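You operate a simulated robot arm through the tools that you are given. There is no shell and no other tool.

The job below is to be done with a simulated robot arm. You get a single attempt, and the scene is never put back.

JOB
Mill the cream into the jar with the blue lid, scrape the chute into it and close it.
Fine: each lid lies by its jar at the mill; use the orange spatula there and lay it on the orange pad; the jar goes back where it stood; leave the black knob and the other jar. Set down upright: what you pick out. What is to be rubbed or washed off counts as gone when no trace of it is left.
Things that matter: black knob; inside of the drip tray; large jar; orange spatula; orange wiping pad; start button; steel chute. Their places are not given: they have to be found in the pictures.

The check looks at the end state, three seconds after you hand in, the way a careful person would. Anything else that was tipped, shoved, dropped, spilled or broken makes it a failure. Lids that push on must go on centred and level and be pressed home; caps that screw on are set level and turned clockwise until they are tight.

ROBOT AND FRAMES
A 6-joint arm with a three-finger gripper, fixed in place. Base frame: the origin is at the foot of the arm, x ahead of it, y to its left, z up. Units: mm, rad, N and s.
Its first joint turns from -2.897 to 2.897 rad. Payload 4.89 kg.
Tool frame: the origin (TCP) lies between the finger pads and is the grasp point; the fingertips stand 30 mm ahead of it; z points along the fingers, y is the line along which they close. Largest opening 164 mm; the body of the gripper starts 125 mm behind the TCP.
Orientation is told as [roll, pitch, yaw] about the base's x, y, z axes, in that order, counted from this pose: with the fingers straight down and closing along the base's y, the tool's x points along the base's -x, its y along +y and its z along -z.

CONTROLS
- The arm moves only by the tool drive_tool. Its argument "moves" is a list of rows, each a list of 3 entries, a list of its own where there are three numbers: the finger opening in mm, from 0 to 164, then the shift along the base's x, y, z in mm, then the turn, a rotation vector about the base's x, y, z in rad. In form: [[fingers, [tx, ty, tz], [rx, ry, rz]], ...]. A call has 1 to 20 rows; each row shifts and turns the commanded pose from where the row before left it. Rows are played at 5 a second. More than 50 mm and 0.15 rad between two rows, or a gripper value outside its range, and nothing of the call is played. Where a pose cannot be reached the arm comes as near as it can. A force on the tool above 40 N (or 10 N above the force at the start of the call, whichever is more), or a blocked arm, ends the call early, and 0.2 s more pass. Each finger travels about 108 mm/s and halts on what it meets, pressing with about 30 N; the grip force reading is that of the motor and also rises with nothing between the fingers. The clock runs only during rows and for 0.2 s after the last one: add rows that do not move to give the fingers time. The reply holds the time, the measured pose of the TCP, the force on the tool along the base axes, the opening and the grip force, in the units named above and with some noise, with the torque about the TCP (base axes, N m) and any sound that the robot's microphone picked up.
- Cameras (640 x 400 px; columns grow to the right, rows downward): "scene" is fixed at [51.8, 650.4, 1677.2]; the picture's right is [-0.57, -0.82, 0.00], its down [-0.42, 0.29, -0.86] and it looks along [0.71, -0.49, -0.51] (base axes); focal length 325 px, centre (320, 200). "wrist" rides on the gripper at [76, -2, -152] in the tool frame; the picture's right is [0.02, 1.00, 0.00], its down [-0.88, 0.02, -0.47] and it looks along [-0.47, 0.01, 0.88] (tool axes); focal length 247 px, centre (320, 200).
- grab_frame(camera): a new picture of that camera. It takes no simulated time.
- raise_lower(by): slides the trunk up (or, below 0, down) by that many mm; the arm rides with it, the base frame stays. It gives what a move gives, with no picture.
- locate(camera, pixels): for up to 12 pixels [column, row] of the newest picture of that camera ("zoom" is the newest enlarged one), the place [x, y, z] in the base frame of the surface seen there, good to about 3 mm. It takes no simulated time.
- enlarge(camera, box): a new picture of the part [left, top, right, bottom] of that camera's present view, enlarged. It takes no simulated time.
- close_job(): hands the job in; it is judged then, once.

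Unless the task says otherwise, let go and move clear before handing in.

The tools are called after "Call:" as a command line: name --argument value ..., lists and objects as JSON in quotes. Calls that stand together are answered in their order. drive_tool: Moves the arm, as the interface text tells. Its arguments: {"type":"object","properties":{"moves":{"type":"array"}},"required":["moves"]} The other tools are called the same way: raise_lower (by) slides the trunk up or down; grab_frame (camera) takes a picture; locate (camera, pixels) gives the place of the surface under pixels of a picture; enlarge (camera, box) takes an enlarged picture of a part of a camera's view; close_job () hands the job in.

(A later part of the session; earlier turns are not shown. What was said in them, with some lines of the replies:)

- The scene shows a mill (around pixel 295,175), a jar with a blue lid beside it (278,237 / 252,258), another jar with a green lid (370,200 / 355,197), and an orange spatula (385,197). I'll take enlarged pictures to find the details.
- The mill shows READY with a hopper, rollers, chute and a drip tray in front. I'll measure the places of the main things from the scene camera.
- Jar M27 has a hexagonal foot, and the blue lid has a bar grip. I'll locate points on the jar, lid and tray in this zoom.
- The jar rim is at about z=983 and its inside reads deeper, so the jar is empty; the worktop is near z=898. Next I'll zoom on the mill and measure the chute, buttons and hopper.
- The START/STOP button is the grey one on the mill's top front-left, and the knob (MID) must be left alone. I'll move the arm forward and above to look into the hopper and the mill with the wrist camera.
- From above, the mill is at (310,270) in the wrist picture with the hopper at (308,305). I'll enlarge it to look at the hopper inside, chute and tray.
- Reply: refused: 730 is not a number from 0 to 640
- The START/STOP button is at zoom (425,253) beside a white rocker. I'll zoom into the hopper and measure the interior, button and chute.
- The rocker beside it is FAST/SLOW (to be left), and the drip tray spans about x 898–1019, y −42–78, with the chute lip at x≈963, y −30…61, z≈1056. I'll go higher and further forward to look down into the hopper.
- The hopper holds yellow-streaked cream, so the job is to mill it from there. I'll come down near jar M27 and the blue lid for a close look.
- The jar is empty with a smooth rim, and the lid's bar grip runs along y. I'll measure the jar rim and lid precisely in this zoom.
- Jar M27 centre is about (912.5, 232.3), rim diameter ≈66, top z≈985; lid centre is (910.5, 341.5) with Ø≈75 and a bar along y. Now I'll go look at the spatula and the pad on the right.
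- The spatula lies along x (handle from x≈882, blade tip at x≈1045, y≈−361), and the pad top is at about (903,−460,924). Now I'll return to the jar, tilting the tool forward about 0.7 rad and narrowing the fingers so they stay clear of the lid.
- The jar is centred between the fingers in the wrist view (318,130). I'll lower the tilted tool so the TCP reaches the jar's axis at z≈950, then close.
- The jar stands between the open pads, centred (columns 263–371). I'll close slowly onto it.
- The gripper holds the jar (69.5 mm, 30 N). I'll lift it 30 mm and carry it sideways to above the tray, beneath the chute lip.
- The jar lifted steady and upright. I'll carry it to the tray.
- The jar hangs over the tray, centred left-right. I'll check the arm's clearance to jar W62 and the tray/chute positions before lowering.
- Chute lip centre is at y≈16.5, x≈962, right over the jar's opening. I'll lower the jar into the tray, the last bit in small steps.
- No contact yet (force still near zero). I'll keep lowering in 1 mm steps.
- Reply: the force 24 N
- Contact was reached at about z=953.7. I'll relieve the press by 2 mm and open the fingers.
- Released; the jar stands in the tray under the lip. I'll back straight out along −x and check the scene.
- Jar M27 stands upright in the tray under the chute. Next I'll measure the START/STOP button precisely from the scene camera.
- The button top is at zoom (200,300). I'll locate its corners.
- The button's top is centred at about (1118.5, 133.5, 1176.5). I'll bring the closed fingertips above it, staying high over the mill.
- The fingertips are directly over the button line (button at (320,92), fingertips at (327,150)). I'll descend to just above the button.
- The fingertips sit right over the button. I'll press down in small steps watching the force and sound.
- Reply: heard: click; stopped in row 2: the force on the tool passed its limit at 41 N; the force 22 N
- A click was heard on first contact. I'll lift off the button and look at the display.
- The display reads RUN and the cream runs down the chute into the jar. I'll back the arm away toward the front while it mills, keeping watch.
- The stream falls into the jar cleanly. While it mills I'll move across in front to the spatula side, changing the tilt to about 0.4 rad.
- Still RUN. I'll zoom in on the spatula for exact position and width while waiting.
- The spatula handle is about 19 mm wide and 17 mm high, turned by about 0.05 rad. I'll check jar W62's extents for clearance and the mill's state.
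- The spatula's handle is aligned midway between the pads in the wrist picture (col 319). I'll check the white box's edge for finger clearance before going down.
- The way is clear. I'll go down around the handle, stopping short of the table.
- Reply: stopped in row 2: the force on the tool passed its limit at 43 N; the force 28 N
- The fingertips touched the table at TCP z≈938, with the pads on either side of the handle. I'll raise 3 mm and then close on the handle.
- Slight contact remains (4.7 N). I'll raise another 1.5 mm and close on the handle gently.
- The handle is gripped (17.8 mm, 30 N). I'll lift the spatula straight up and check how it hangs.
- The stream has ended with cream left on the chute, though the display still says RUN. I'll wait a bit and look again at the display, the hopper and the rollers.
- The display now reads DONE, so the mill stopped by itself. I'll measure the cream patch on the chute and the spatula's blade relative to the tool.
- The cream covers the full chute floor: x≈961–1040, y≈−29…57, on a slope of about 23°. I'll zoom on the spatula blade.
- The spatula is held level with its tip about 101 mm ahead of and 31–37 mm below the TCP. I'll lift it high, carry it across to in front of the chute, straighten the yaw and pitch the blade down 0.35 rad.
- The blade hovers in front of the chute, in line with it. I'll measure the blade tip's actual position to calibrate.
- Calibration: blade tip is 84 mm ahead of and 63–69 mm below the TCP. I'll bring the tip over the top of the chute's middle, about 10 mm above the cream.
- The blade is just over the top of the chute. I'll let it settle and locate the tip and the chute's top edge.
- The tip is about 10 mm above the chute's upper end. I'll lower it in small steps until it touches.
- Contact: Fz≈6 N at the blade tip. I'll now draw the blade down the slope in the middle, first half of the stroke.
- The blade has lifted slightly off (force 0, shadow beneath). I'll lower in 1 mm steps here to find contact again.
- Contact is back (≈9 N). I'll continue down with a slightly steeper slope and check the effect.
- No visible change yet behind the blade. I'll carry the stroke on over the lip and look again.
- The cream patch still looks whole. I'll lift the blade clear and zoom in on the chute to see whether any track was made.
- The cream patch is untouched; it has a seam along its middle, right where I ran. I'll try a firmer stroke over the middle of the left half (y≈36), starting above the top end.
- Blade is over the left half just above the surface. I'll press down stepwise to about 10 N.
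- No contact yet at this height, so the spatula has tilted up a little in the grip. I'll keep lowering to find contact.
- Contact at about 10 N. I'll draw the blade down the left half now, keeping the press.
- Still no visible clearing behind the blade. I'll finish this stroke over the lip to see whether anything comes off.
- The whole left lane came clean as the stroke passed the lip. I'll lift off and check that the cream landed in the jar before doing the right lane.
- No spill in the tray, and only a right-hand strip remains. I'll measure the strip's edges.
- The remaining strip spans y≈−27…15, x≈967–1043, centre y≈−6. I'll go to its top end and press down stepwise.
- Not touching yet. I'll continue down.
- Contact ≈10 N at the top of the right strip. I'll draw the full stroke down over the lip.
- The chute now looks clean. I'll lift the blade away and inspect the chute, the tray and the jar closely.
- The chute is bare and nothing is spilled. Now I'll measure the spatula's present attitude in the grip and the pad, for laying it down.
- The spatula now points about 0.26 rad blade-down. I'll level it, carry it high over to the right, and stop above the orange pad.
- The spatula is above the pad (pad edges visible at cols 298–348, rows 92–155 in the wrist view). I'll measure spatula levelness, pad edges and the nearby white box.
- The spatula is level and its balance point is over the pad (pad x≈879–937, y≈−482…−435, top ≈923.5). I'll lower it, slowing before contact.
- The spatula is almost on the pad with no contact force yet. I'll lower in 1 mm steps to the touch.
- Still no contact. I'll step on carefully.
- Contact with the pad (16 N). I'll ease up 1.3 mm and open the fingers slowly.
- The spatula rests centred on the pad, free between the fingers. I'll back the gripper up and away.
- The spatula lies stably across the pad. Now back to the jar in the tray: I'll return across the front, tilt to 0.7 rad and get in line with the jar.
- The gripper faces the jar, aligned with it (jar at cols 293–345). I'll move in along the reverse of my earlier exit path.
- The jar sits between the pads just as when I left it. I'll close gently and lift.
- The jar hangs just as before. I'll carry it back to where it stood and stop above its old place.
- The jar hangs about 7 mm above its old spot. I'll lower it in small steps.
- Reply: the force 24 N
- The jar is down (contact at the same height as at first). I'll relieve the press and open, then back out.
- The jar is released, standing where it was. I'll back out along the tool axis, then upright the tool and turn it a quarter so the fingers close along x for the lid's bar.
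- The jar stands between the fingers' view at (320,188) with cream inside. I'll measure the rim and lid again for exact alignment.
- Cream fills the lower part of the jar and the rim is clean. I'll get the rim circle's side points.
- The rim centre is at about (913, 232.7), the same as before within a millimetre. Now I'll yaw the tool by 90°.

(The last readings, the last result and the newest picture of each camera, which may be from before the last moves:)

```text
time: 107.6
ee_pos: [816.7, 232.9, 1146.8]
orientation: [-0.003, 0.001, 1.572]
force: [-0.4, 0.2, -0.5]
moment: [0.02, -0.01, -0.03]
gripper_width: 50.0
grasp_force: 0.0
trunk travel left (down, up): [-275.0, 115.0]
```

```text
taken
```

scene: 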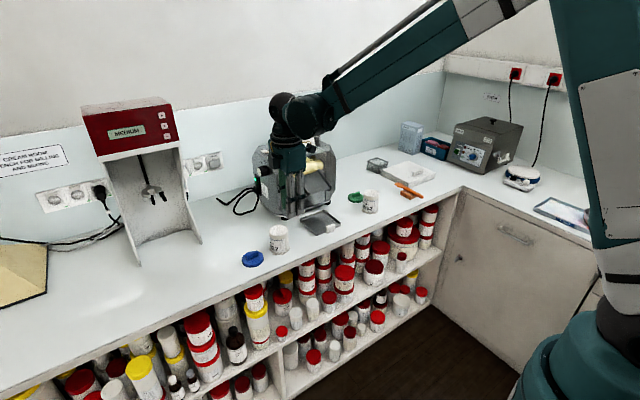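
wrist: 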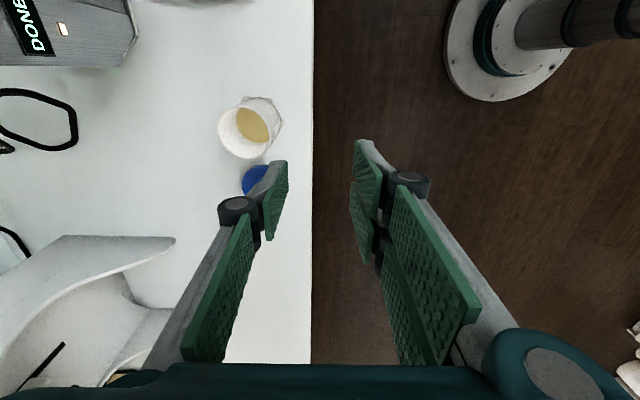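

The yaw is done. I'll move over the blue lid at a height of about z=1065 and look.

Call:
drive_tool --moves '[[50, [23.5, 27.25, -20], [0, 0, 0]], [50, [23.5, 27.25, -20], [0, 0, 0]], [50, [23.5, 27.25, -20], [0, 0, 0]], [50, [23.5, 27.25, -20], [0, 0, 0]], [50, [0, 0, 0], [0, 0, 0]], [50, [0, 0, 0], [0, 0, 0]]]'

Call:
grab_frame --camera "wrist"

Call:
enlarge --camera "wrist" --box '[270, 80, 370, 180]'

```text
time: 109.0
ee_pos: [911.5, 340.0, 1067.1]
orientation: [-0.003, -0.001, 1.57]
force: [0.2, 0.0, 0.7]
moment: [-0.02, 0.02, 0.0]
gripper_width: 49.9
grasp_force: 0.1
trunk travel left (down, up): [-275.0, 115.0]
```

```text
taken
```

wrist: 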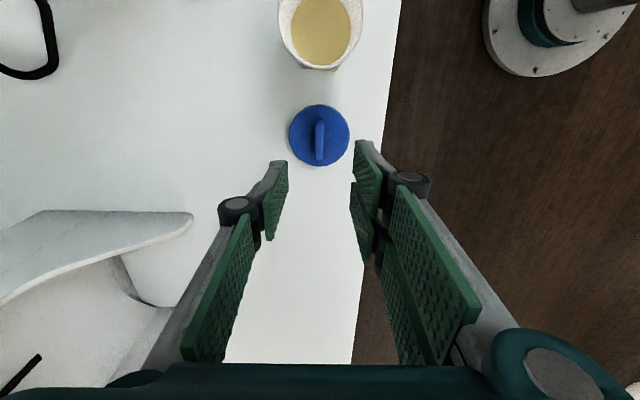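

```text
4.00 times, centred on (320, 130) of wrist
```

zoom: 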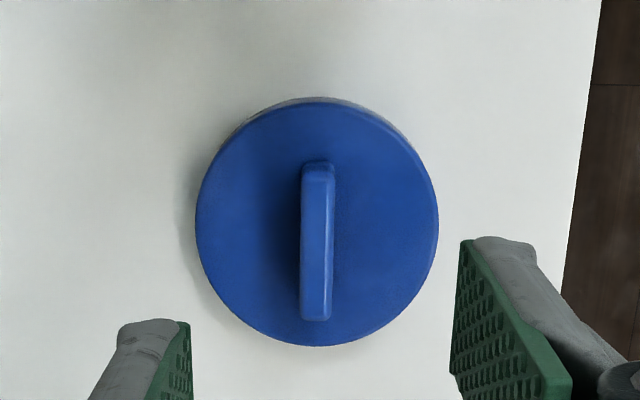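

The bar is about 10 mm thick, running along y, centred on the lid. I'll locate lid edges and bar ends from this view.

Call:
locate --camera "zoom" --pixels '[[200, 225], [434, 225], [316, 106], [316, 340], [316, 180], [316, 240], [316, 310], [304, 240], [331, 240], [250, 240], [390, 240], [316, 140]]'

Call:
locate --camera "wrist" --pixels '[[281, 30], [362, 30], [322, 66], [290, 50], [350, 52], [322, 30]]'

```text
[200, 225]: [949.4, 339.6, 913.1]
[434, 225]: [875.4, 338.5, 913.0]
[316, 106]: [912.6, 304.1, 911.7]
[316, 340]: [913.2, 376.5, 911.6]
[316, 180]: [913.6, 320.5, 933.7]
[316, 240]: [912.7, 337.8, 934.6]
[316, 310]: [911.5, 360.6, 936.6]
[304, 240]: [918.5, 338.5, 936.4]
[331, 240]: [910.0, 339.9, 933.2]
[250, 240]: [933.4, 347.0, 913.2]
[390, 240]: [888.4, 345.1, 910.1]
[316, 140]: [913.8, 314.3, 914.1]
```

```text
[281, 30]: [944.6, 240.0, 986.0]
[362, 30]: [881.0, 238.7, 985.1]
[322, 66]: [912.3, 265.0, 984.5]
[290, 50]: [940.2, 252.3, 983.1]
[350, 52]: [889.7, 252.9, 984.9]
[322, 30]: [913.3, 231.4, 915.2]
```

Lid centre is (912.5, 340.2), bar top z≈935, lid top z≈913; jar centre from the same view is (912.8, 232.5). I'll descend around the bar.

Call:
drive_tool --moves '[[44, [1, 0.3, -40], [0, 0, 0]], [40, [0, 0, -35], [0, 0, 0]], [36, [0, 0, -25], [0, 0, 0]], [36, [0, 0, -8], [0, 0, 0]], [36, [0, 0, 0], [0, 0, 0]], [36, [0, 0, 0], [0, 0, 0]]]'

Call:
grab_frame --camera "wrist"

Call:
enlarge --camera "scene" --box '[220, 200, 300, 280]'

```text
time: 110.4
ee_pos: [913.1, 340.1, 959.8]
orientation: [-0.001, 0.0, 1.57]
force: [-0.1, -0.1, -0.3]
moment: [-0.03, -0.01, 0.0]
gripper_width: 36.1
grasp_force: 0.0
trunk travel left (down, up): [-275.0, 115.0]
```

```text
taken
```

wrist: 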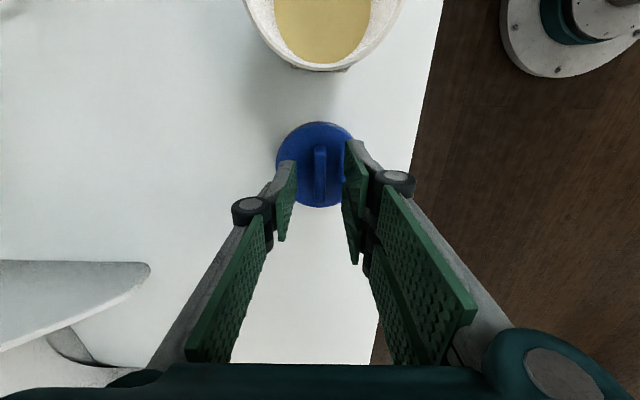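

```text
5.00 times, centred on (260, 240) of scene
```

zoom: 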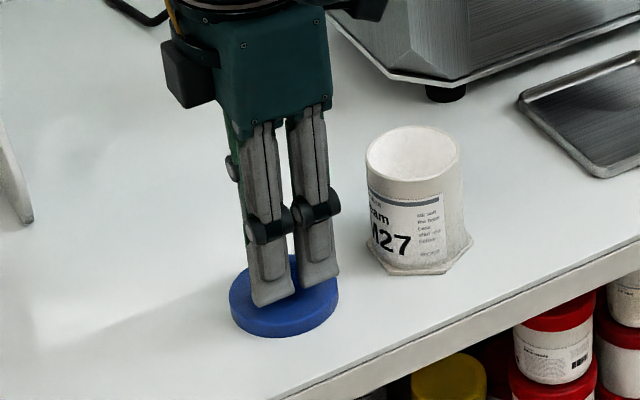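

The fingers straddle the bar. I'll lower 6 mm more and close on it gently.

Call:
drive_tool --moves '[[36, [0, 0, -4], [0, 0, 0]], [36, [0, 0, -2], [0, 0, 0]], [36, [0, 0, 0], [0, 0, 0]]]'

Call:
drive_tool --moves '[[28, [0, 0, 0], [0, 0, 0]], [22, [0, 0, 0], [0, 0, 0]], [17, [0, 0, 0], [0, 0, 0]], [14, [0, 0, 0], [0, 0, 0]], [11, [0, 0, 0], [0, 0, 0]], [8, [0, 0, 0], [0, 0, 0]], [4, [0, 0, 0], [0, 0, 0]], [2, [0, 0, 0], [0, 0, 0]], [2, [0, 0, 0], [0, 0, 0]]]'

Call:
grab_frame --camera "wrist"

```text
time: 111.2
ee_pos: [913.4, 340.6, 953.2]
orientation: [-0.001, 0.0, 1.57]
force: [-1.1, -0.3, 0.2]
moment: [-0.01, 0.01, -0.03]
gripper_width: 35.9
grasp_force: 0.1
trunk travel left (down, up): [-275.0, 115.0]
```

```text
time: 113.2
ee_pos: [911.8, 341.1, 952.4]
orientation: [-0.002, 0.002, 1.572]
force: [0.9, 0.3, -0.5]
moment: [-0.01, -0.02, -0.03]
gripper_width: 8.7
grasp_force: 29.8
trunk travel left (down, up): [-275.0, 115.0]
```

```text
taken
```

wrist: 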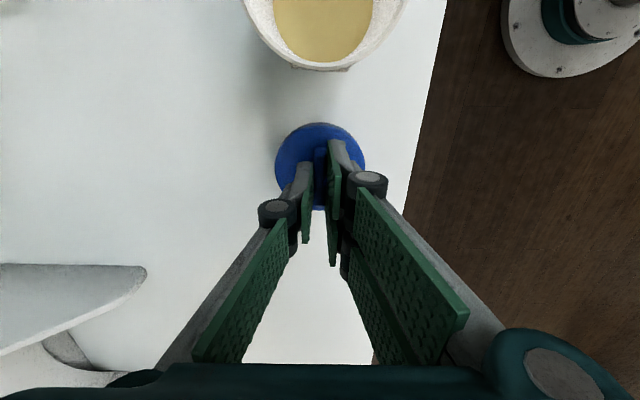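

The bar is gripped (8.7 mm). I'll lift the lid straight up above the jar's height and check that it hangs level.

Call:
drive_tool --moves '[[2, [0, 0, 5], [0, 0, 0]], [2, [0, 0, 20], [0, 0, 0]], [2, [0, 0, 40], [0, 0, 0]], [2, [0, 0, 45], [0, 0, 0]], [2, [0, 0, 0], [0, 0, 0]], [2, [0, 0, 0], [0, 0, 0]]]'

Call:
grab_frame --camera "wrist"

Call:
enlarge --camera "scene" --box '[220, 180, 300, 260]'

```text
time: 114.6
ee_pos: [911.7, 339.6, 1064.2]
orientation: [-0.002, 0.001, 1.572]
force: [-0.4, -1.4, -0.3]
moment: [0.01, -0.01, 0.02]
gripper_width: 8.8
grasp_force: 29.9
trunk travel left (down, up): [-275.0, 115.0]
```

```text
taken
```

wrist: 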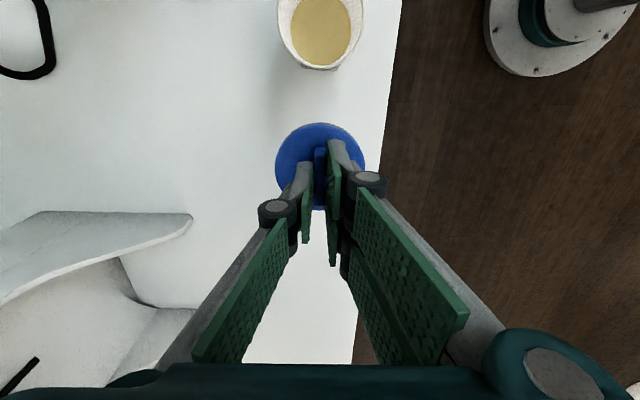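

```text
5.00 times, centred on (260, 220) of scene
```

zoom: 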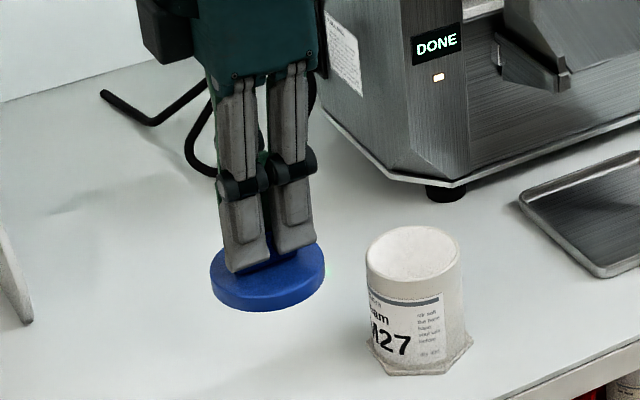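

The lid hangs level. I'll measure lid edges and the jar rim in the same wrist view for the alignment.

Call:
enlarge --camera "wrist" --box '[265, 0, 375, 215]'

Call:
locate --camera "wrist" --pixels '[[278, 165], [362, 165], [320, 127], [300, 131], [340, 131], [300, 160], [345, 150], [290, 150], [320, 140], [285, 185], [357, 185]]'

Call:
locate --camera "wrist" --pixels '[[281, 30], [361, 30], [322, 67], [290, 52], [352, 52], [280, 20], [361, 20], [305, 64], [338, 64]]'

```text
1.86 times, centred on (320, 108) of wrist
```

zoom: 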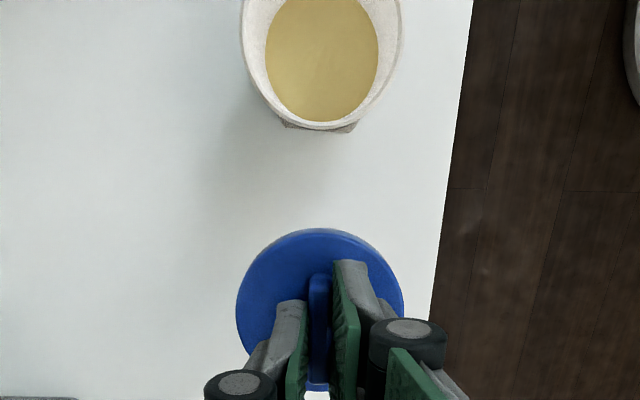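

```text
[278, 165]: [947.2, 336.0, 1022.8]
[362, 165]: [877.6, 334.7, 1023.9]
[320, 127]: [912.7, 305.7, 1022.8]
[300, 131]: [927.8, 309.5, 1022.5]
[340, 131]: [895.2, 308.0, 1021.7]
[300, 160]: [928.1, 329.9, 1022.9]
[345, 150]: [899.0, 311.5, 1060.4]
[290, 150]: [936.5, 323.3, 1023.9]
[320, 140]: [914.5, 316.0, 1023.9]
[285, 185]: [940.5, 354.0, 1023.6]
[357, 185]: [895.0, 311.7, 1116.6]
```

```text
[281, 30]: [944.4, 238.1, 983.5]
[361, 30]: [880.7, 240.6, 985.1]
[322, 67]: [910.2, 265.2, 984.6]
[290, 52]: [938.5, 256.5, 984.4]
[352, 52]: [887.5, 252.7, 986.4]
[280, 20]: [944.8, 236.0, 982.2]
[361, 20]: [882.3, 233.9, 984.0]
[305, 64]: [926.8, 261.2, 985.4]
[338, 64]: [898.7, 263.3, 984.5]
```

The lid is level (top z≈1023 all over), centred at (912.4, 340.2); the jar's rim centre is (913.0, 232.7). I'll shift the lid over the jar.

Call:
drive_tool --moves '[[2, [0.2, -27, 0], [0, 0, 0]], [2, [0.2, -27, 0], [0, 0, 0]], [2, [0.2, -27, 0], [0, 0, 0]], [2, [0, -26.5, 0], [0, 0, 0]], [2, [0, 0, 0], [0, 0, 0]], [2, [0, 0, 0], [0, 0, 0]]]'

Call:
grab_frame --camera "wrist"

Call:
enlarge --camera "scene" --box '[250, 190, 310, 260]'

```text
time: 116.0
ee_pos: [912.0, 232.3, 1062.5]
orientation: [0.0, 0.0, 1.571]
force: [0.5, 0.1, -0.1]
moment: [0.09, 0.02, 0.01]
gripper_width: 8.7
grasp_force: 29.7
trunk travel left (down, up): [-275.0, 115.0]
```

```text
taken
```

wrist: 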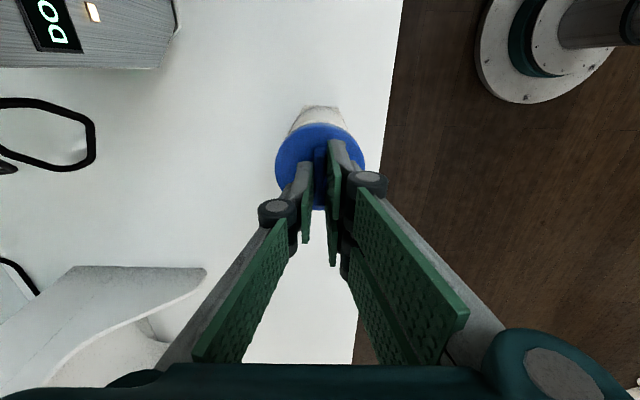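

```text
5.71 times, centred on (280, 225) of scene
```

zoom: 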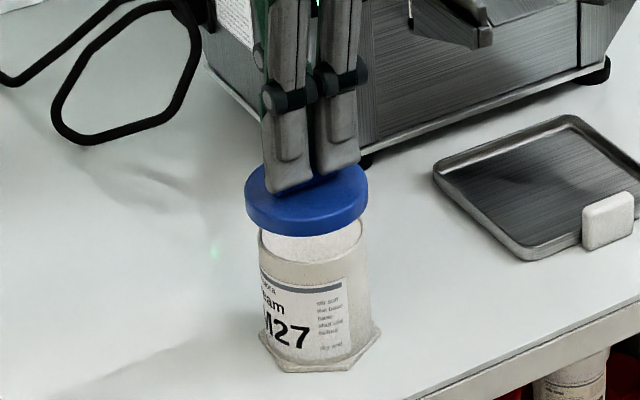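

The lid hangs over the jar; from this side view I'll zoom in further to check the centring.

Call:
enlarge --camera "scene" --box '[285, 212, 325, 242]'

Call:
locate --camera "zoom" --pixels '[[150, 130], [150, 200], [300, 200], [170, 240], [300, 240], [230, 260], [230, 200], [120, 100], [380, 100], [350, 260], [140, 260], [240, 150]]'

```text
13.33 times, centred on (305, 227) of scene
```

zoom: 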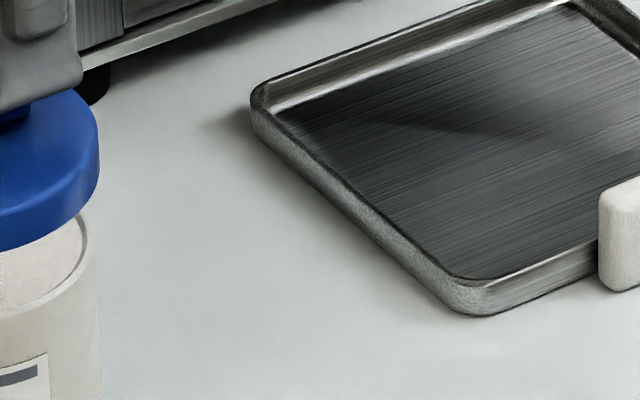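

```text
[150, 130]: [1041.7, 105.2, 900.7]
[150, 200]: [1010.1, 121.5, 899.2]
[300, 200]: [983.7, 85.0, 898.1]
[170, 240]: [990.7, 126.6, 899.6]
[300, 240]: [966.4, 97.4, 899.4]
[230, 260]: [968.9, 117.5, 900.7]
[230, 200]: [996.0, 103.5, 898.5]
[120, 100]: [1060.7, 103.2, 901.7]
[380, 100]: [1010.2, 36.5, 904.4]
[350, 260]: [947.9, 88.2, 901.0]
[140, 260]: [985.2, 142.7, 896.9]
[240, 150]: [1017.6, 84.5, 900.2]
```

I'll center the zoom on the lid and jar.

Call:
enlarge --camera "scene" --box '[260, 208, 300, 238]'

Call:
locate --camera "zoom" --pixels '[[210, 265], [405, 265], [280, 325], [170, 240], [430, 220], [260, 265], [350, 310], [220, 300], [400, 290], [300, 230], [240, 240], [380, 225]]'

```text
13.33 times, centred on (280, 223) of scene
```

zoom: 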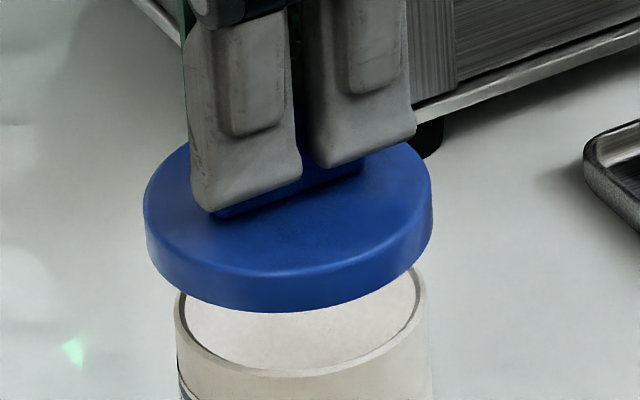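

```text
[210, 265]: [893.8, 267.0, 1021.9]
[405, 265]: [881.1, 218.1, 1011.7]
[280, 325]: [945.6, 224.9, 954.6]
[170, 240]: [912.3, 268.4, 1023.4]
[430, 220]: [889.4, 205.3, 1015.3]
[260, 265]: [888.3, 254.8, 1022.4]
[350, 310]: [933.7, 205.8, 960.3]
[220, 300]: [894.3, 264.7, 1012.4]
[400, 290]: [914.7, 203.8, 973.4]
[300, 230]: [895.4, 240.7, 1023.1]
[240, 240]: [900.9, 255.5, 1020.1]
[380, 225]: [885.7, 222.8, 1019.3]
```

The lid is within a millimetre or two of centre. I'll lower it to just above the rim and compare again at close range.

Call:
drive_tool --moves '[[2, [0, -0.5, -10], [0, 0, 0]], [2, [0, 0, -8], [0, 0, 0]], [2, [0, 0, 0], [0, 0, 0]], [2, [0, 0, 0], [0, 0, 0]]]'

Call:
enlarge --camera "scene" --box '[260, 213, 300, 243]'

Call:
enlarge --camera "wrist" --box '[270, 90, 370, 190]'

```text
time: 117.0
ee_pos: [913.1, 232.7, 1043.6]
orientation: [-0.002, 0.001, 1.571]
force: [-0.1, 0.3, 1.0]
moment: [-0.02, 0.0, -0.01]
gripper_width: 8.6
grasp_force: 30.1
trunk travel left (down, up): [-275.0, 115.0]
```

```text
13.33 times, centred on (280, 228) of scene
```

zoom: 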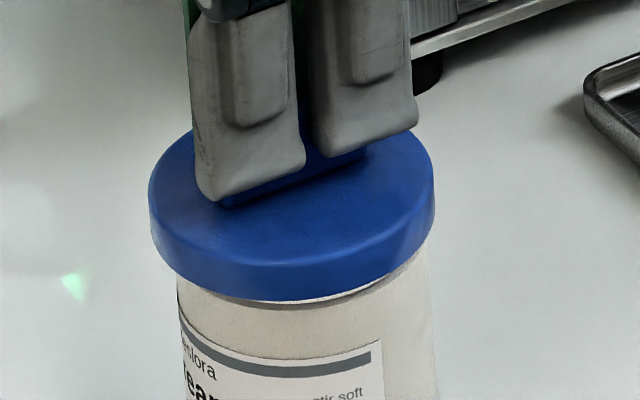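

```text
4.00 times, centred on (320, 140) of wrist
```

zoom: 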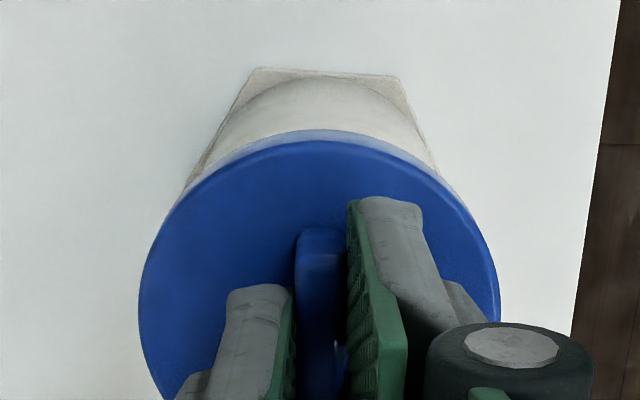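

The lid's underside is about 4 mm above the rim, centred to about a millimetre. I'll nudge it slightly and lower in 1 mm steps, watching forces for any misalignment.

Call:
drive_tool --moves '[[2, [-0.3, -0.5, -2], [0, 0, 0]], [2, [0, 0, -1], [0, 0, 0]], [2, [0, 0, 0], [0, 0, 0]]]'

Call:
drive_tool --moves '[[2, [0, 0, -1], [0, 0, 0]], [2, [0, 0, 0], [0, 0, 0]]]'

Call:
drive_tool --moves '[[2, [0, 0, -1], [0, 0, 0]], [2, [0, 0, 0], [0, 0, 0]]]'

Call:
drive_tool --moves '[[2, [0, 0, -1], [0, 0, 0]], [2, [0, 0, 0], [0, 0, 0]]]'

```text
time: 117.8
ee_pos: [912.2, 231.0, 1041.1]
orientation: [-0.004, 0.001, 1.572]
force: [0.6, -0.6, -0.5]
moment: [-0.01, 0.01, 0.02]
gripper_width: 8.5
grasp_force: 30.5
trunk travel left (down, up): [-275.0, 115.0]
```

```text
time: 118.4
ee_pos: [912.0, 232.7, 1041.3]
orientation: [-0.002, -0.001, 1.571]
force: [-0.4, 0.5, 0.2]
moment: [0.02, -0.01, 0.03]
gripper_width: 9.0
grasp_force: 29.5
trunk travel left (down, up): [-275.0, 115.0]
```

```text
time: 119.0
ee_pos: [913.3, 232.1, 1039.2]
orientation: [-0.002, 0.0, 1.571]
force: [0.5, -0.3, 0.2]
moment: [0.04, 0.01, 0.0]
gripper_width: 8.6
grasp_force: 29.6
trunk travel left (down, up): [-275.0, 115.0]
```

```text
time: 119.6
ee_pos: [912.3, 231.3, 1038.3]
orientation: [-0.002, 0.001, 1.571]
force: [0.4, 0.4, 0.1]
moment: [-0.01, 0.0, -0.02]
gripper_width: 8.7
grasp_force: 30.0
trunk travel left (down, up): [-275.0, 115.0]
```

No contact yet. I'll keep going down 1 mm at a time.

Call:
drive_tool --moves '[[2, [0, 0, -1], [0, 0, 0]], [2, [0, 0, 0], [0, 0, 0]]]'

Call:
drive_tool --moves '[[2, [0, 0, -1], [0, 0, 0]], [2, [0, 0, 0], [0, 0, 0]]]'

Call:
drive_tool --moves '[[2, [0, 0, -1], [0, 0, 0]], [2, [0, 0, 0], [0, 0, 0]]]'

Call:
enlarge --camera "scene" --box '[260, 213, 300, 243]'

```text
time: 120.2
ee_pos: [912.0, 232.9, 1039.2]
orientation: [-0.001, 0.001, 1.571]
force: [-0.9, 0.6, -1.0]
moment: [0.02, 0.0, -0.01]
gripper_width: 8.9
grasp_force: 30.5
trunk travel left (down, up): [-275.0, 115.0]
```

```text
time: 120.8
ee_pos: [911.8, 232.4, 1036.3]
orientation: [-0.003, 0.0, 1.571]
force: [-0.4, -0.9, -0.6]
moment: [0.0, 0.0, 0.02]
gripper_width: 8.8
grasp_force: 29.6
trunk travel left (down, up): [-275.0, 115.0]
```

```text
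time: 121.4
ee_pos: [912.7, 232.6, 1036.4]
orientation: [-0.003, 0.001, 1.572]
force: [0.0, 0.0, -0.3]
moment: [-0.02, 0.03, -0.03]
gripper_width: 8.7
grasp_force: 29.8
trunk travel left (down, up): [-275.0, 115.0]
```

```text
13.33 times, centred on (280, 228) of scene
```

zoom: 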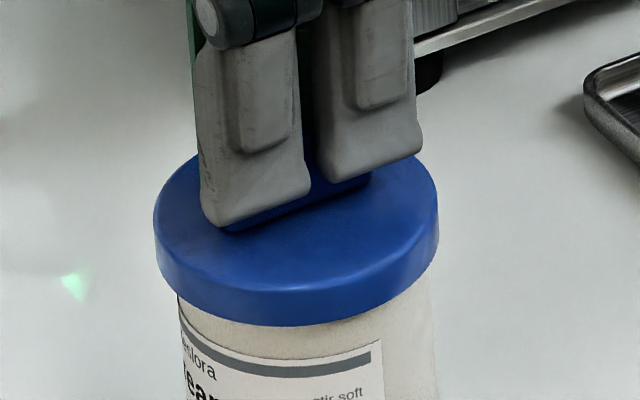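

The skirt already slips over the rim without force. I'll continue to lower.

Call:
drive_tool --moves '[[2, [0, 0, -1], [0, 0, 0]], [2, [0, 0, -1], [0, 0, 0]], [2, [0, 0, 0], [0, 0, 0]]]'

Call:
drive_tool --moves '[[2, [0, 0, -1], [0, 0, 0]], [2, [0, 0, 0], [0, 0, 0]]]'

Call:
drive_tool --moves '[[2, [0, 0, -1], [0, 0, 0]], [2, [0, 0, 0], [0, 0, 0]]]'

Call:
drive_tool --moves '[[2, [0, 0, -1], [0, 0, 0]], [2, [0, 0, 0], [0, 0, 0]]]'

```text
time: 122.2
ee_pos: [912.0, 232.6, 1034.9]
orientation: [-0.002, 0.0, 1.573]
force: [-0.7, 0.7, 0.4]
moment: [-0.02, 0.0, 0.01]
gripper_width: 8.7
grasp_force: 29.7
trunk travel left (down, up): [-275.0, 115.0]
```

```text
time: 122.8
ee_pos: [912.3, 233.5, 1033.2]
orientation: [-0.001, 0.0, 1.571]
force: [0.8, -0.3, 0.4]
moment: [0.02, 0.01, 0.05]
gripper_width: 8.7
grasp_force: 30.6
trunk travel left (down, up): [-275.0, 115.0]
```

```text
time: 123.4
ee_pos: [911.6, 232.6, 1031.2]
orientation: [-0.003, 0.0, 1.573]
force: [-1.0, 0.5, 0.6]
moment: [-0.02, -0.04, 0.0]
gripper_width: 8.9
grasp_force: 29.6
trunk travel left (down, up): [-275.0, 115.0]
```

```text
time: 124.0
ee_pos: [913.6, 232.2, 1030.8]
orientation: [-0.002, -0.001, 1.57]
force: [-0.3, -0.3, 0.0]
moment: [-0.02, 0.04, -0.04]
gripper_width: 8.9
grasp_force: 29.6
trunk travel left (down, up): [-275.0, 115.0]
```

Still free at TCP z≈1031. I'll keep stepping down until it seats.

Call:
drive_tool --moves '[[2, [0, 0, -1], [0, 0, 0]], [2, [0, 0, 0], [0, 0, 0]]]'

Call:
drive_tool --moves '[[2, [0, 0, -1], [0, 0, 0]], [2, [0, 0, 0], [0, 0, 0]]]'

Call:
drive_tool --moves '[[2, [0, 0, -1], [0, 0, 0]], [2, [0, 0, 0], [0, 0, 0]]]'

Call:
enlarge --camera "scene" --box '[260, 215, 300, 245]'

```text
time: 124.6
ee_pos: [911.9, 233.3, 1030.0]
orientation: [-0.004, 0.001, 1.571]
force: [0.6, 0.7, -0.5]
moment: [0.0, -0.02, -0.02]
gripper_width: 8.6
grasp_force: 30.0
trunk travel left (down, up): [-275.0, 115.0]
```

```text
time: 125.2
ee_pos: [914.2, 231.9, 1028.8]
orientation: [-0.001, 0.001, 1.57]
force: [0.3, -0.8, -1.6]
moment: [0.0, 0.02, 0.0]
gripper_width: 8.6
grasp_force: 29.8
trunk travel left (down, up): [-275.0, 115.0]
```

```text
time: 125.8
ee_pos: [913.6, 233.3, 1028.7]
orientation: [-0.001, -0.003, 1.571]
force: [1.0, -0.6, 2.9]
moment: [0.01, -0.01, 0.0]
gripper_width: 8.8
grasp_force: 29.8
trunk travel left (down, up): [-275.0, 115.0]
heard: snap
```

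```text
13.33 times, centred on (280, 230) of scene
```

zoom: 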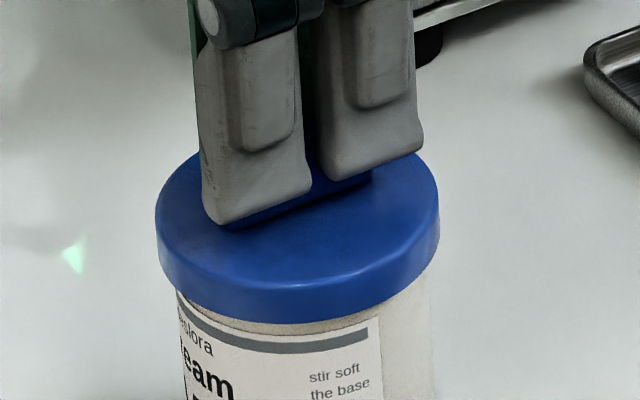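

A snap was heard: the lid clicked on. I'll press a little further to be sure it is home.

Call:
drive_tool --moves '[[2, [0, 0, -1], [0, 0, 0]], [2, [0, 0, 0], [0, 0, 0]]]'

Call:
drive_tool --moves '[[2, [0, 0, -1], [0, 0, 0]], [2, [0, 0, 0], [0, 0, 0]]]'

```text
time: 126.4
ee_pos: [912.1, 231.8, 1027.3]
orientation: [-0.002, 0.001, 1.57]
force: [5.5, -0.2, 23.6]
moment: [0.01, -0.28, 0.0]
gripper_width: 8.5
grasp_force: 30.0
trunk travel left (down, up): [-275.0, 115.0]
```

```text
time: 127.0
ee_pos: [910.6, 232.4, 1028.2]
orientation: [-0.003, 0.0, 1.568]
force: [9.3, 1.6, 41.1]
moment: [0.07, -0.21, -0.01]
gripper_width: 8.7
grasp_force: 30.0
trunk travel left (down, up): [-275.0, 115.0]
```

It is firmly seated (41 N). I'll relieve the press before opening.

Call:
drive_tool --moves '[[2, [0, 0, 1], [0, 0, 0]], [2, [0, 0, 1], [0, 0, 0]], [2, [0, 0, 0], [0, 0, 0]]]'

```text
time: 127.8
ee_pos: [912.8, 232.8, 1026.8]
orientation: [-0.001, 0.0, 1.571]
force: [-0.1, -1.5, 6.9]
moment: [-0.17, 0.08, 0.02]
gripper_width: 8.6
grasp_force: 29.7
trunk travel left (down, up): [-275.0, 115.0]
```

The force is nearly gone. I'll ease up half a millimetre more and open the fingers, then look.

Call:
drive_tool --moves '[[2, [0, 0, 0.5], [0, 0, 0]], [2, [0, 0, 0], [0, 0, 0]], [10, [0, 0, 0], [0, 0, 0]], [16, [0, 0, 0], [0, 0, 0]], [24, [0, 0, 0], [0, 0, 0]], [34, [0, 0, 0], [0, 0, 0]], [34, [0, 0, 0], [0, 0, 0]]]'

Call:
drive_tool --moves '[[34, [0, 0, 10], [0, 0, 0]], [34, [0, 0, 30], [0, 0, 0]], [34, [0, 0, 45], [0, 0, 0]], [34, [0, 0, 45], [0, 0, 0]], [34, [0, 0, 0], [0, 0, 0]]]'

Call:
grab_frame --camera "wrist"

Call:
enlarge --camera "scene" --box '[250, 205, 310, 255]'

```text
time: 129.4
ee_pos: [912.6, 233.9, 1027.8]
orientation: [-0.002, -0.002, 1.573]
force: [-0.5, -0.2, -0.2]
moment: [-0.04, 0.0, 0.02]
gripper_width: 33.8
grasp_force: 0.0
trunk travel left (down, up): [-275.0, 115.0]
```

```text
time: 130.6
ee_pos: [912.7, 232.1, 1160.7]
orientation: [-0.003, 0.0, 1.571]
force: [-0.2, 0.2, 0.0]
moment: [0.07, -0.1, 0.01]
gripper_width: 33.6
grasp_force: 0.0
trunk travel left (down, up): [-275.0, 115.0]
```

```text
taken
```

wrist: 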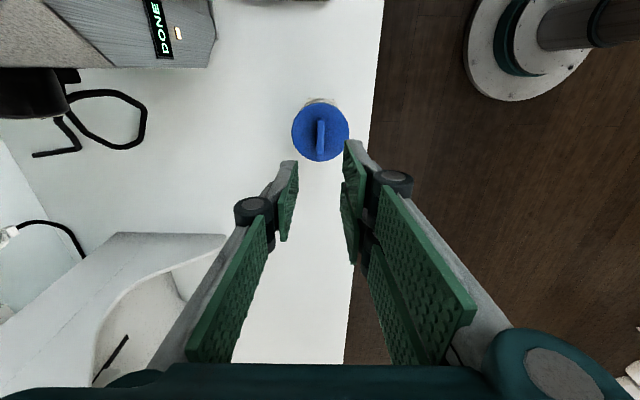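

```text
8.00 times, centred on (280, 230) of scene
```

zoom: 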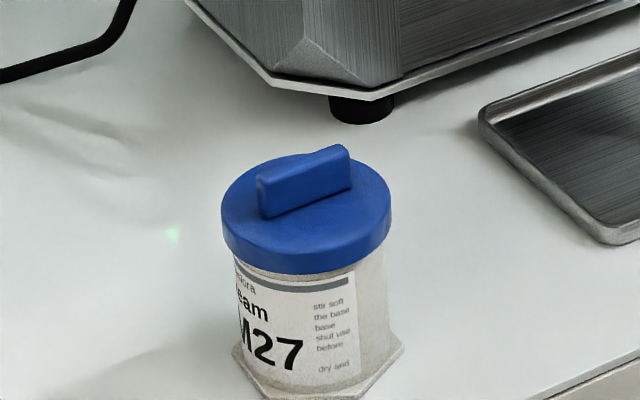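

The lid is on, level and centred. I'll verify its position and level by measurement, and look over the whole bench.

Call:
locate --camera "wrist" --pixels '[[294, 132], [346, 132], [320, 107], [320, 157], [302, 115], [338, 115], [305, 150], [336, 150]]'

Call:
drive_tool --moves '[[34, [-40, 0, 25], [0, 0, 0]], [34, [-45, 0, 20], [0, 0, 0]], [34, [-45, 0, 20], [0, 0, 0]], [34, [-45, 0, 20], [0, 0, 0]], [34, [-45, 0, 20], [0, 0, 0]], [34, [0, 0, 0], [0, 0, 0]]]'

Call:
grab_frame --camera "scene"

Call:
enlarge --camera "scene" --box '[230, 130, 350, 270]'

Call:
enlarge --camera "scene" --box '[330, 150, 450, 230]'

```text
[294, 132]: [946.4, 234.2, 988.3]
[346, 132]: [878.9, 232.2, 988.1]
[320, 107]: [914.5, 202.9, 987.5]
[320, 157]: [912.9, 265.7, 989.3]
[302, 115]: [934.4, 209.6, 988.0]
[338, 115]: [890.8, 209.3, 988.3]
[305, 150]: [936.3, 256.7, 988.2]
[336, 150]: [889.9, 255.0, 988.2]
```

```text
time: 132.0
ee_pos: [690.0, 232.3, 1265.8]
orientation: [-0.002, 0.0, 1.571]
force: [-2.4, -1.1, 0.4]
moment: [0.07, -0.29, -0.04]
gripper_width: 34.1
grasp_force: 0.0
trunk travel left (down, up): [-275.0, 115.0]
```

```text
taken
```

scene: 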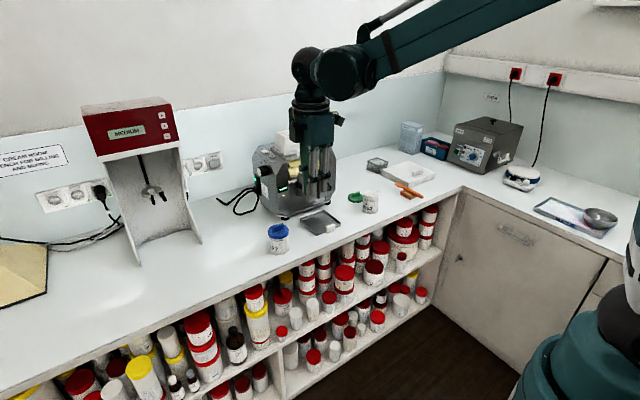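

```text
2.86 times, centred on (290, 200) of scene
```

zoom: 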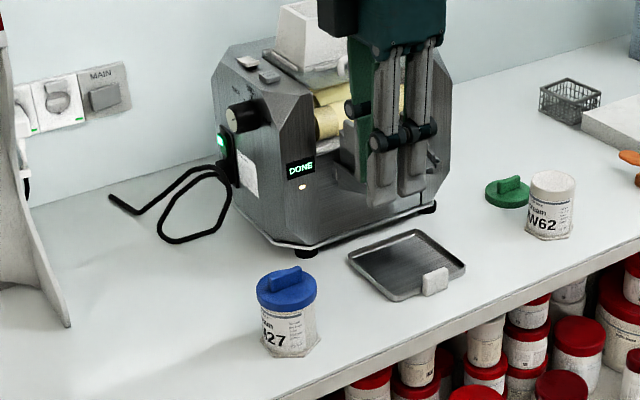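

```text
5.00 times, centred on (390, 190) of scene
```

zoom: 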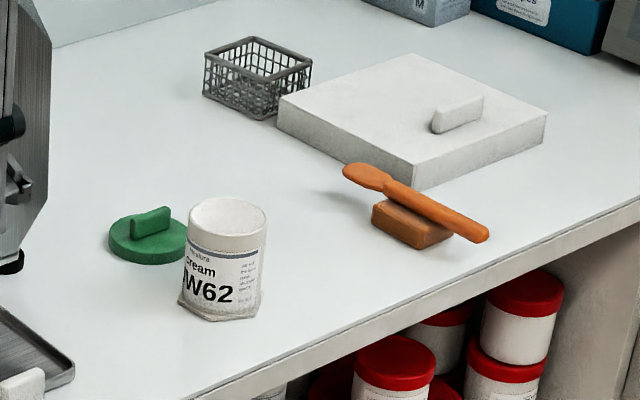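

The lid's top reads z≈988 all round (level), centred on the jar. The arm hides the chute here, so I'll move away and inspect the chute and tray once more before handing in.

Call:
drive_tool --moves '[[34, [-25, -30, 20], [0, 0, 0]], [34, [-25, -30, 20], [0, 0, 0]], [34, [-25, -30, 20], [0, 0, 0]], [34, [-25, -30, 20], [0, 0, 0]], [34, [-25, -30, 20], [0, 0, 0]], [34, [0, -40, 0], [0, 0, 0]], [34, [0, -40, 0], [0, 0, 0]], [34, [0, 0, 0], [0, 0, 0]]]'

Call:
enlarge --camera "scene" --box '[290, 155, 340, 195]'

Call:
enlarge --camera "scene" --box '[290, 190, 350, 240]'

Call:
enlarge --camera "scene" --box '[230, 120, 350, 270]'

```text
time: 133.8
ee_pos: [568.2, 1.6, 1363.0]
orientation: [-0.001, -0.001, 1.571]
force: [0.2, -0.6, -0.8]
moment: [0.13, 0.09, -0.02]
gripper_width: 34.1
grasp_force: 0.2
trunk travel left (down, up): [-275.0, 115.0]
```

```text
10.00 times, centred on (315, 175) of scene
```

zoom: 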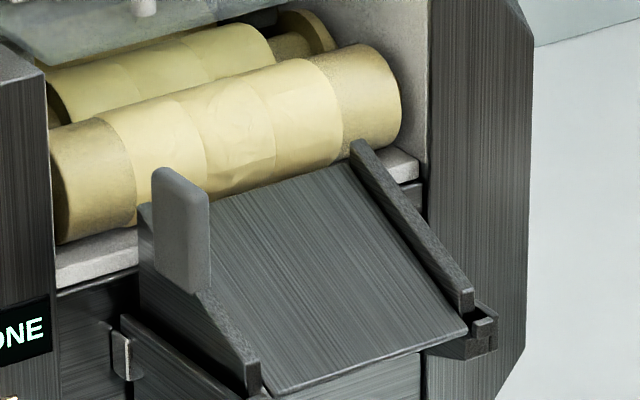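

```text
8.00 times, centred on (320, 215) of scene
```

zoom: 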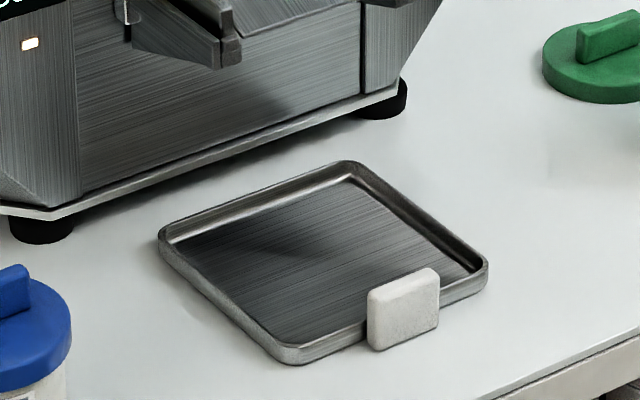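

```text
2.67 times, centred on (290, 195) of scene
```

zoom: 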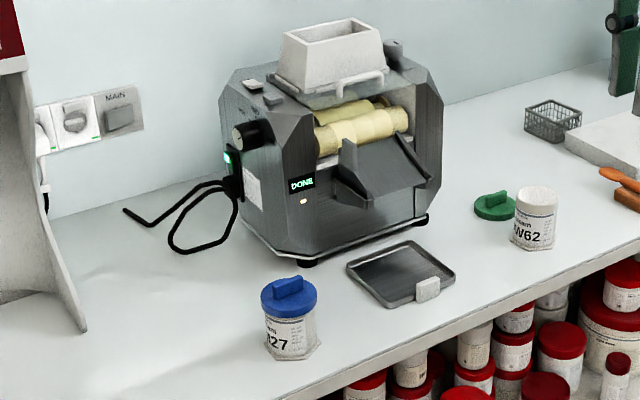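

Chute and tray look clean from this side. For certainty about the strip hidden behind the chute's left wall, I'll turn the tool back and look from above.

Call:
drive_tool --moves '[[60, [16.5, 2.6, 4.7], [0, 0, -0.1428]], [80, [16.5, 2.6, 4.7], [0, 0, -0.1428]], [100, [16.5, 2.6, 4.7], [0, 0, -0.1428]], [120, [16.5, 2.6, 4.7], [0, 0, -0.1428]], [140, [16.5, 2.6, 4.7], [0, 0, -0.1428]], [160, [16.5, 2.6, 4.7], [0, 0, -0.1428]], [160, [16.5, 2.6, 4.7], [0, 0, -0.1428]], [160, [16.5, 2.6, 4.7], [0, 0, -0.1428]], [160, [16.5, 2.6, 4.7], [0, 0, -0.1428]], [160, [16.5, 2.6, 4.7], [0, 0, -0.1428]], [160, [16.5, 2.6, 4.7], [0, 0, -0.1428]], [160, [0, 0, 0], [0, 0, 0]]]'

Call:
grab_frame --camera "wrist"

Call:
enlarge --camera "wrist" --box '[250, 140, 380, 270]'

```text
time: 136.4
ee_pos: [749.1, 31.3, 1413.8]
orientation: [-0.001, 0.0, 0.0]
force: [0.4, 0.2, -1.0]
moment: [-0.01, 0.12, 0.01]
gripper_width: 160.1
grasp_force: 0.1
trunk travel left (down, up): [-275.0, 115.0]
```

```text
taken
```

wrist: 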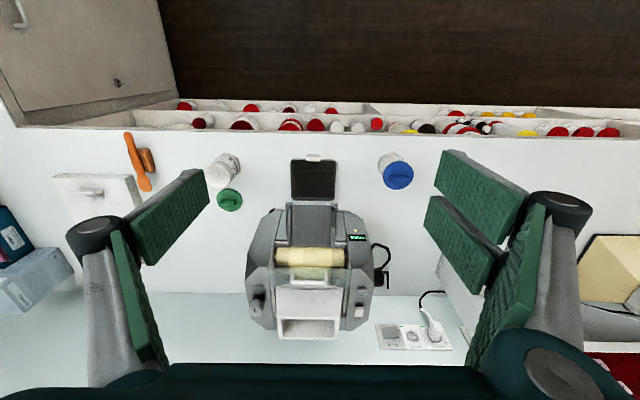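

```text
3.08 times, centred on (315, 205) of wrist
```

zoom: 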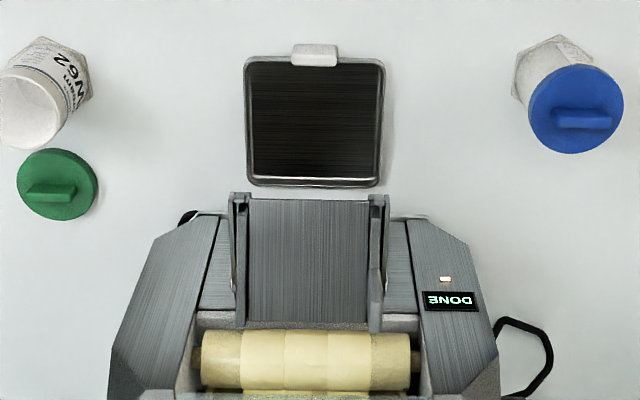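

From above the chute is bare across its full width, the tray is empty and in place, and the mill shows DONE. Jar M27 is closed at its old place, the spatula lies on the pad, and the arm is clear. I'm handing in.

Call:
close_job

```text
The job is handed in.
```

The cream is milled into jar M27 (the one with the blue lid), the chute is scraped bare into it, and the jar is closed. The job is handed in, and I haven't seen the check's result.

- **Milling:** I stood the jar in the drip tray under the chute and pressed START/STOP. The mill ran until its display showed DONE and stopped by itself. I did not look into the hopper again afterwards.
- **Scraping:** The first stroke, down the middle of the chute, took nothing off. One stroke down each half then cleared it. From the side and from above I saw no cream left on the chute and none in the tray. A film of cream is still on the rollers, which I left.
- **Spatula:** It lies level across the orange pad.
- **Jar and lid:** The jar is back where it stood, to within about 1 mm by my measurements. The lid snapped on, I pressed it down to about 41 N, and its top measures level all round.

I did not touch the black knob, the FAST/SLOW switch or the other jar (W62) and its green lid. The gripper was open and clear of everything at hand-in.
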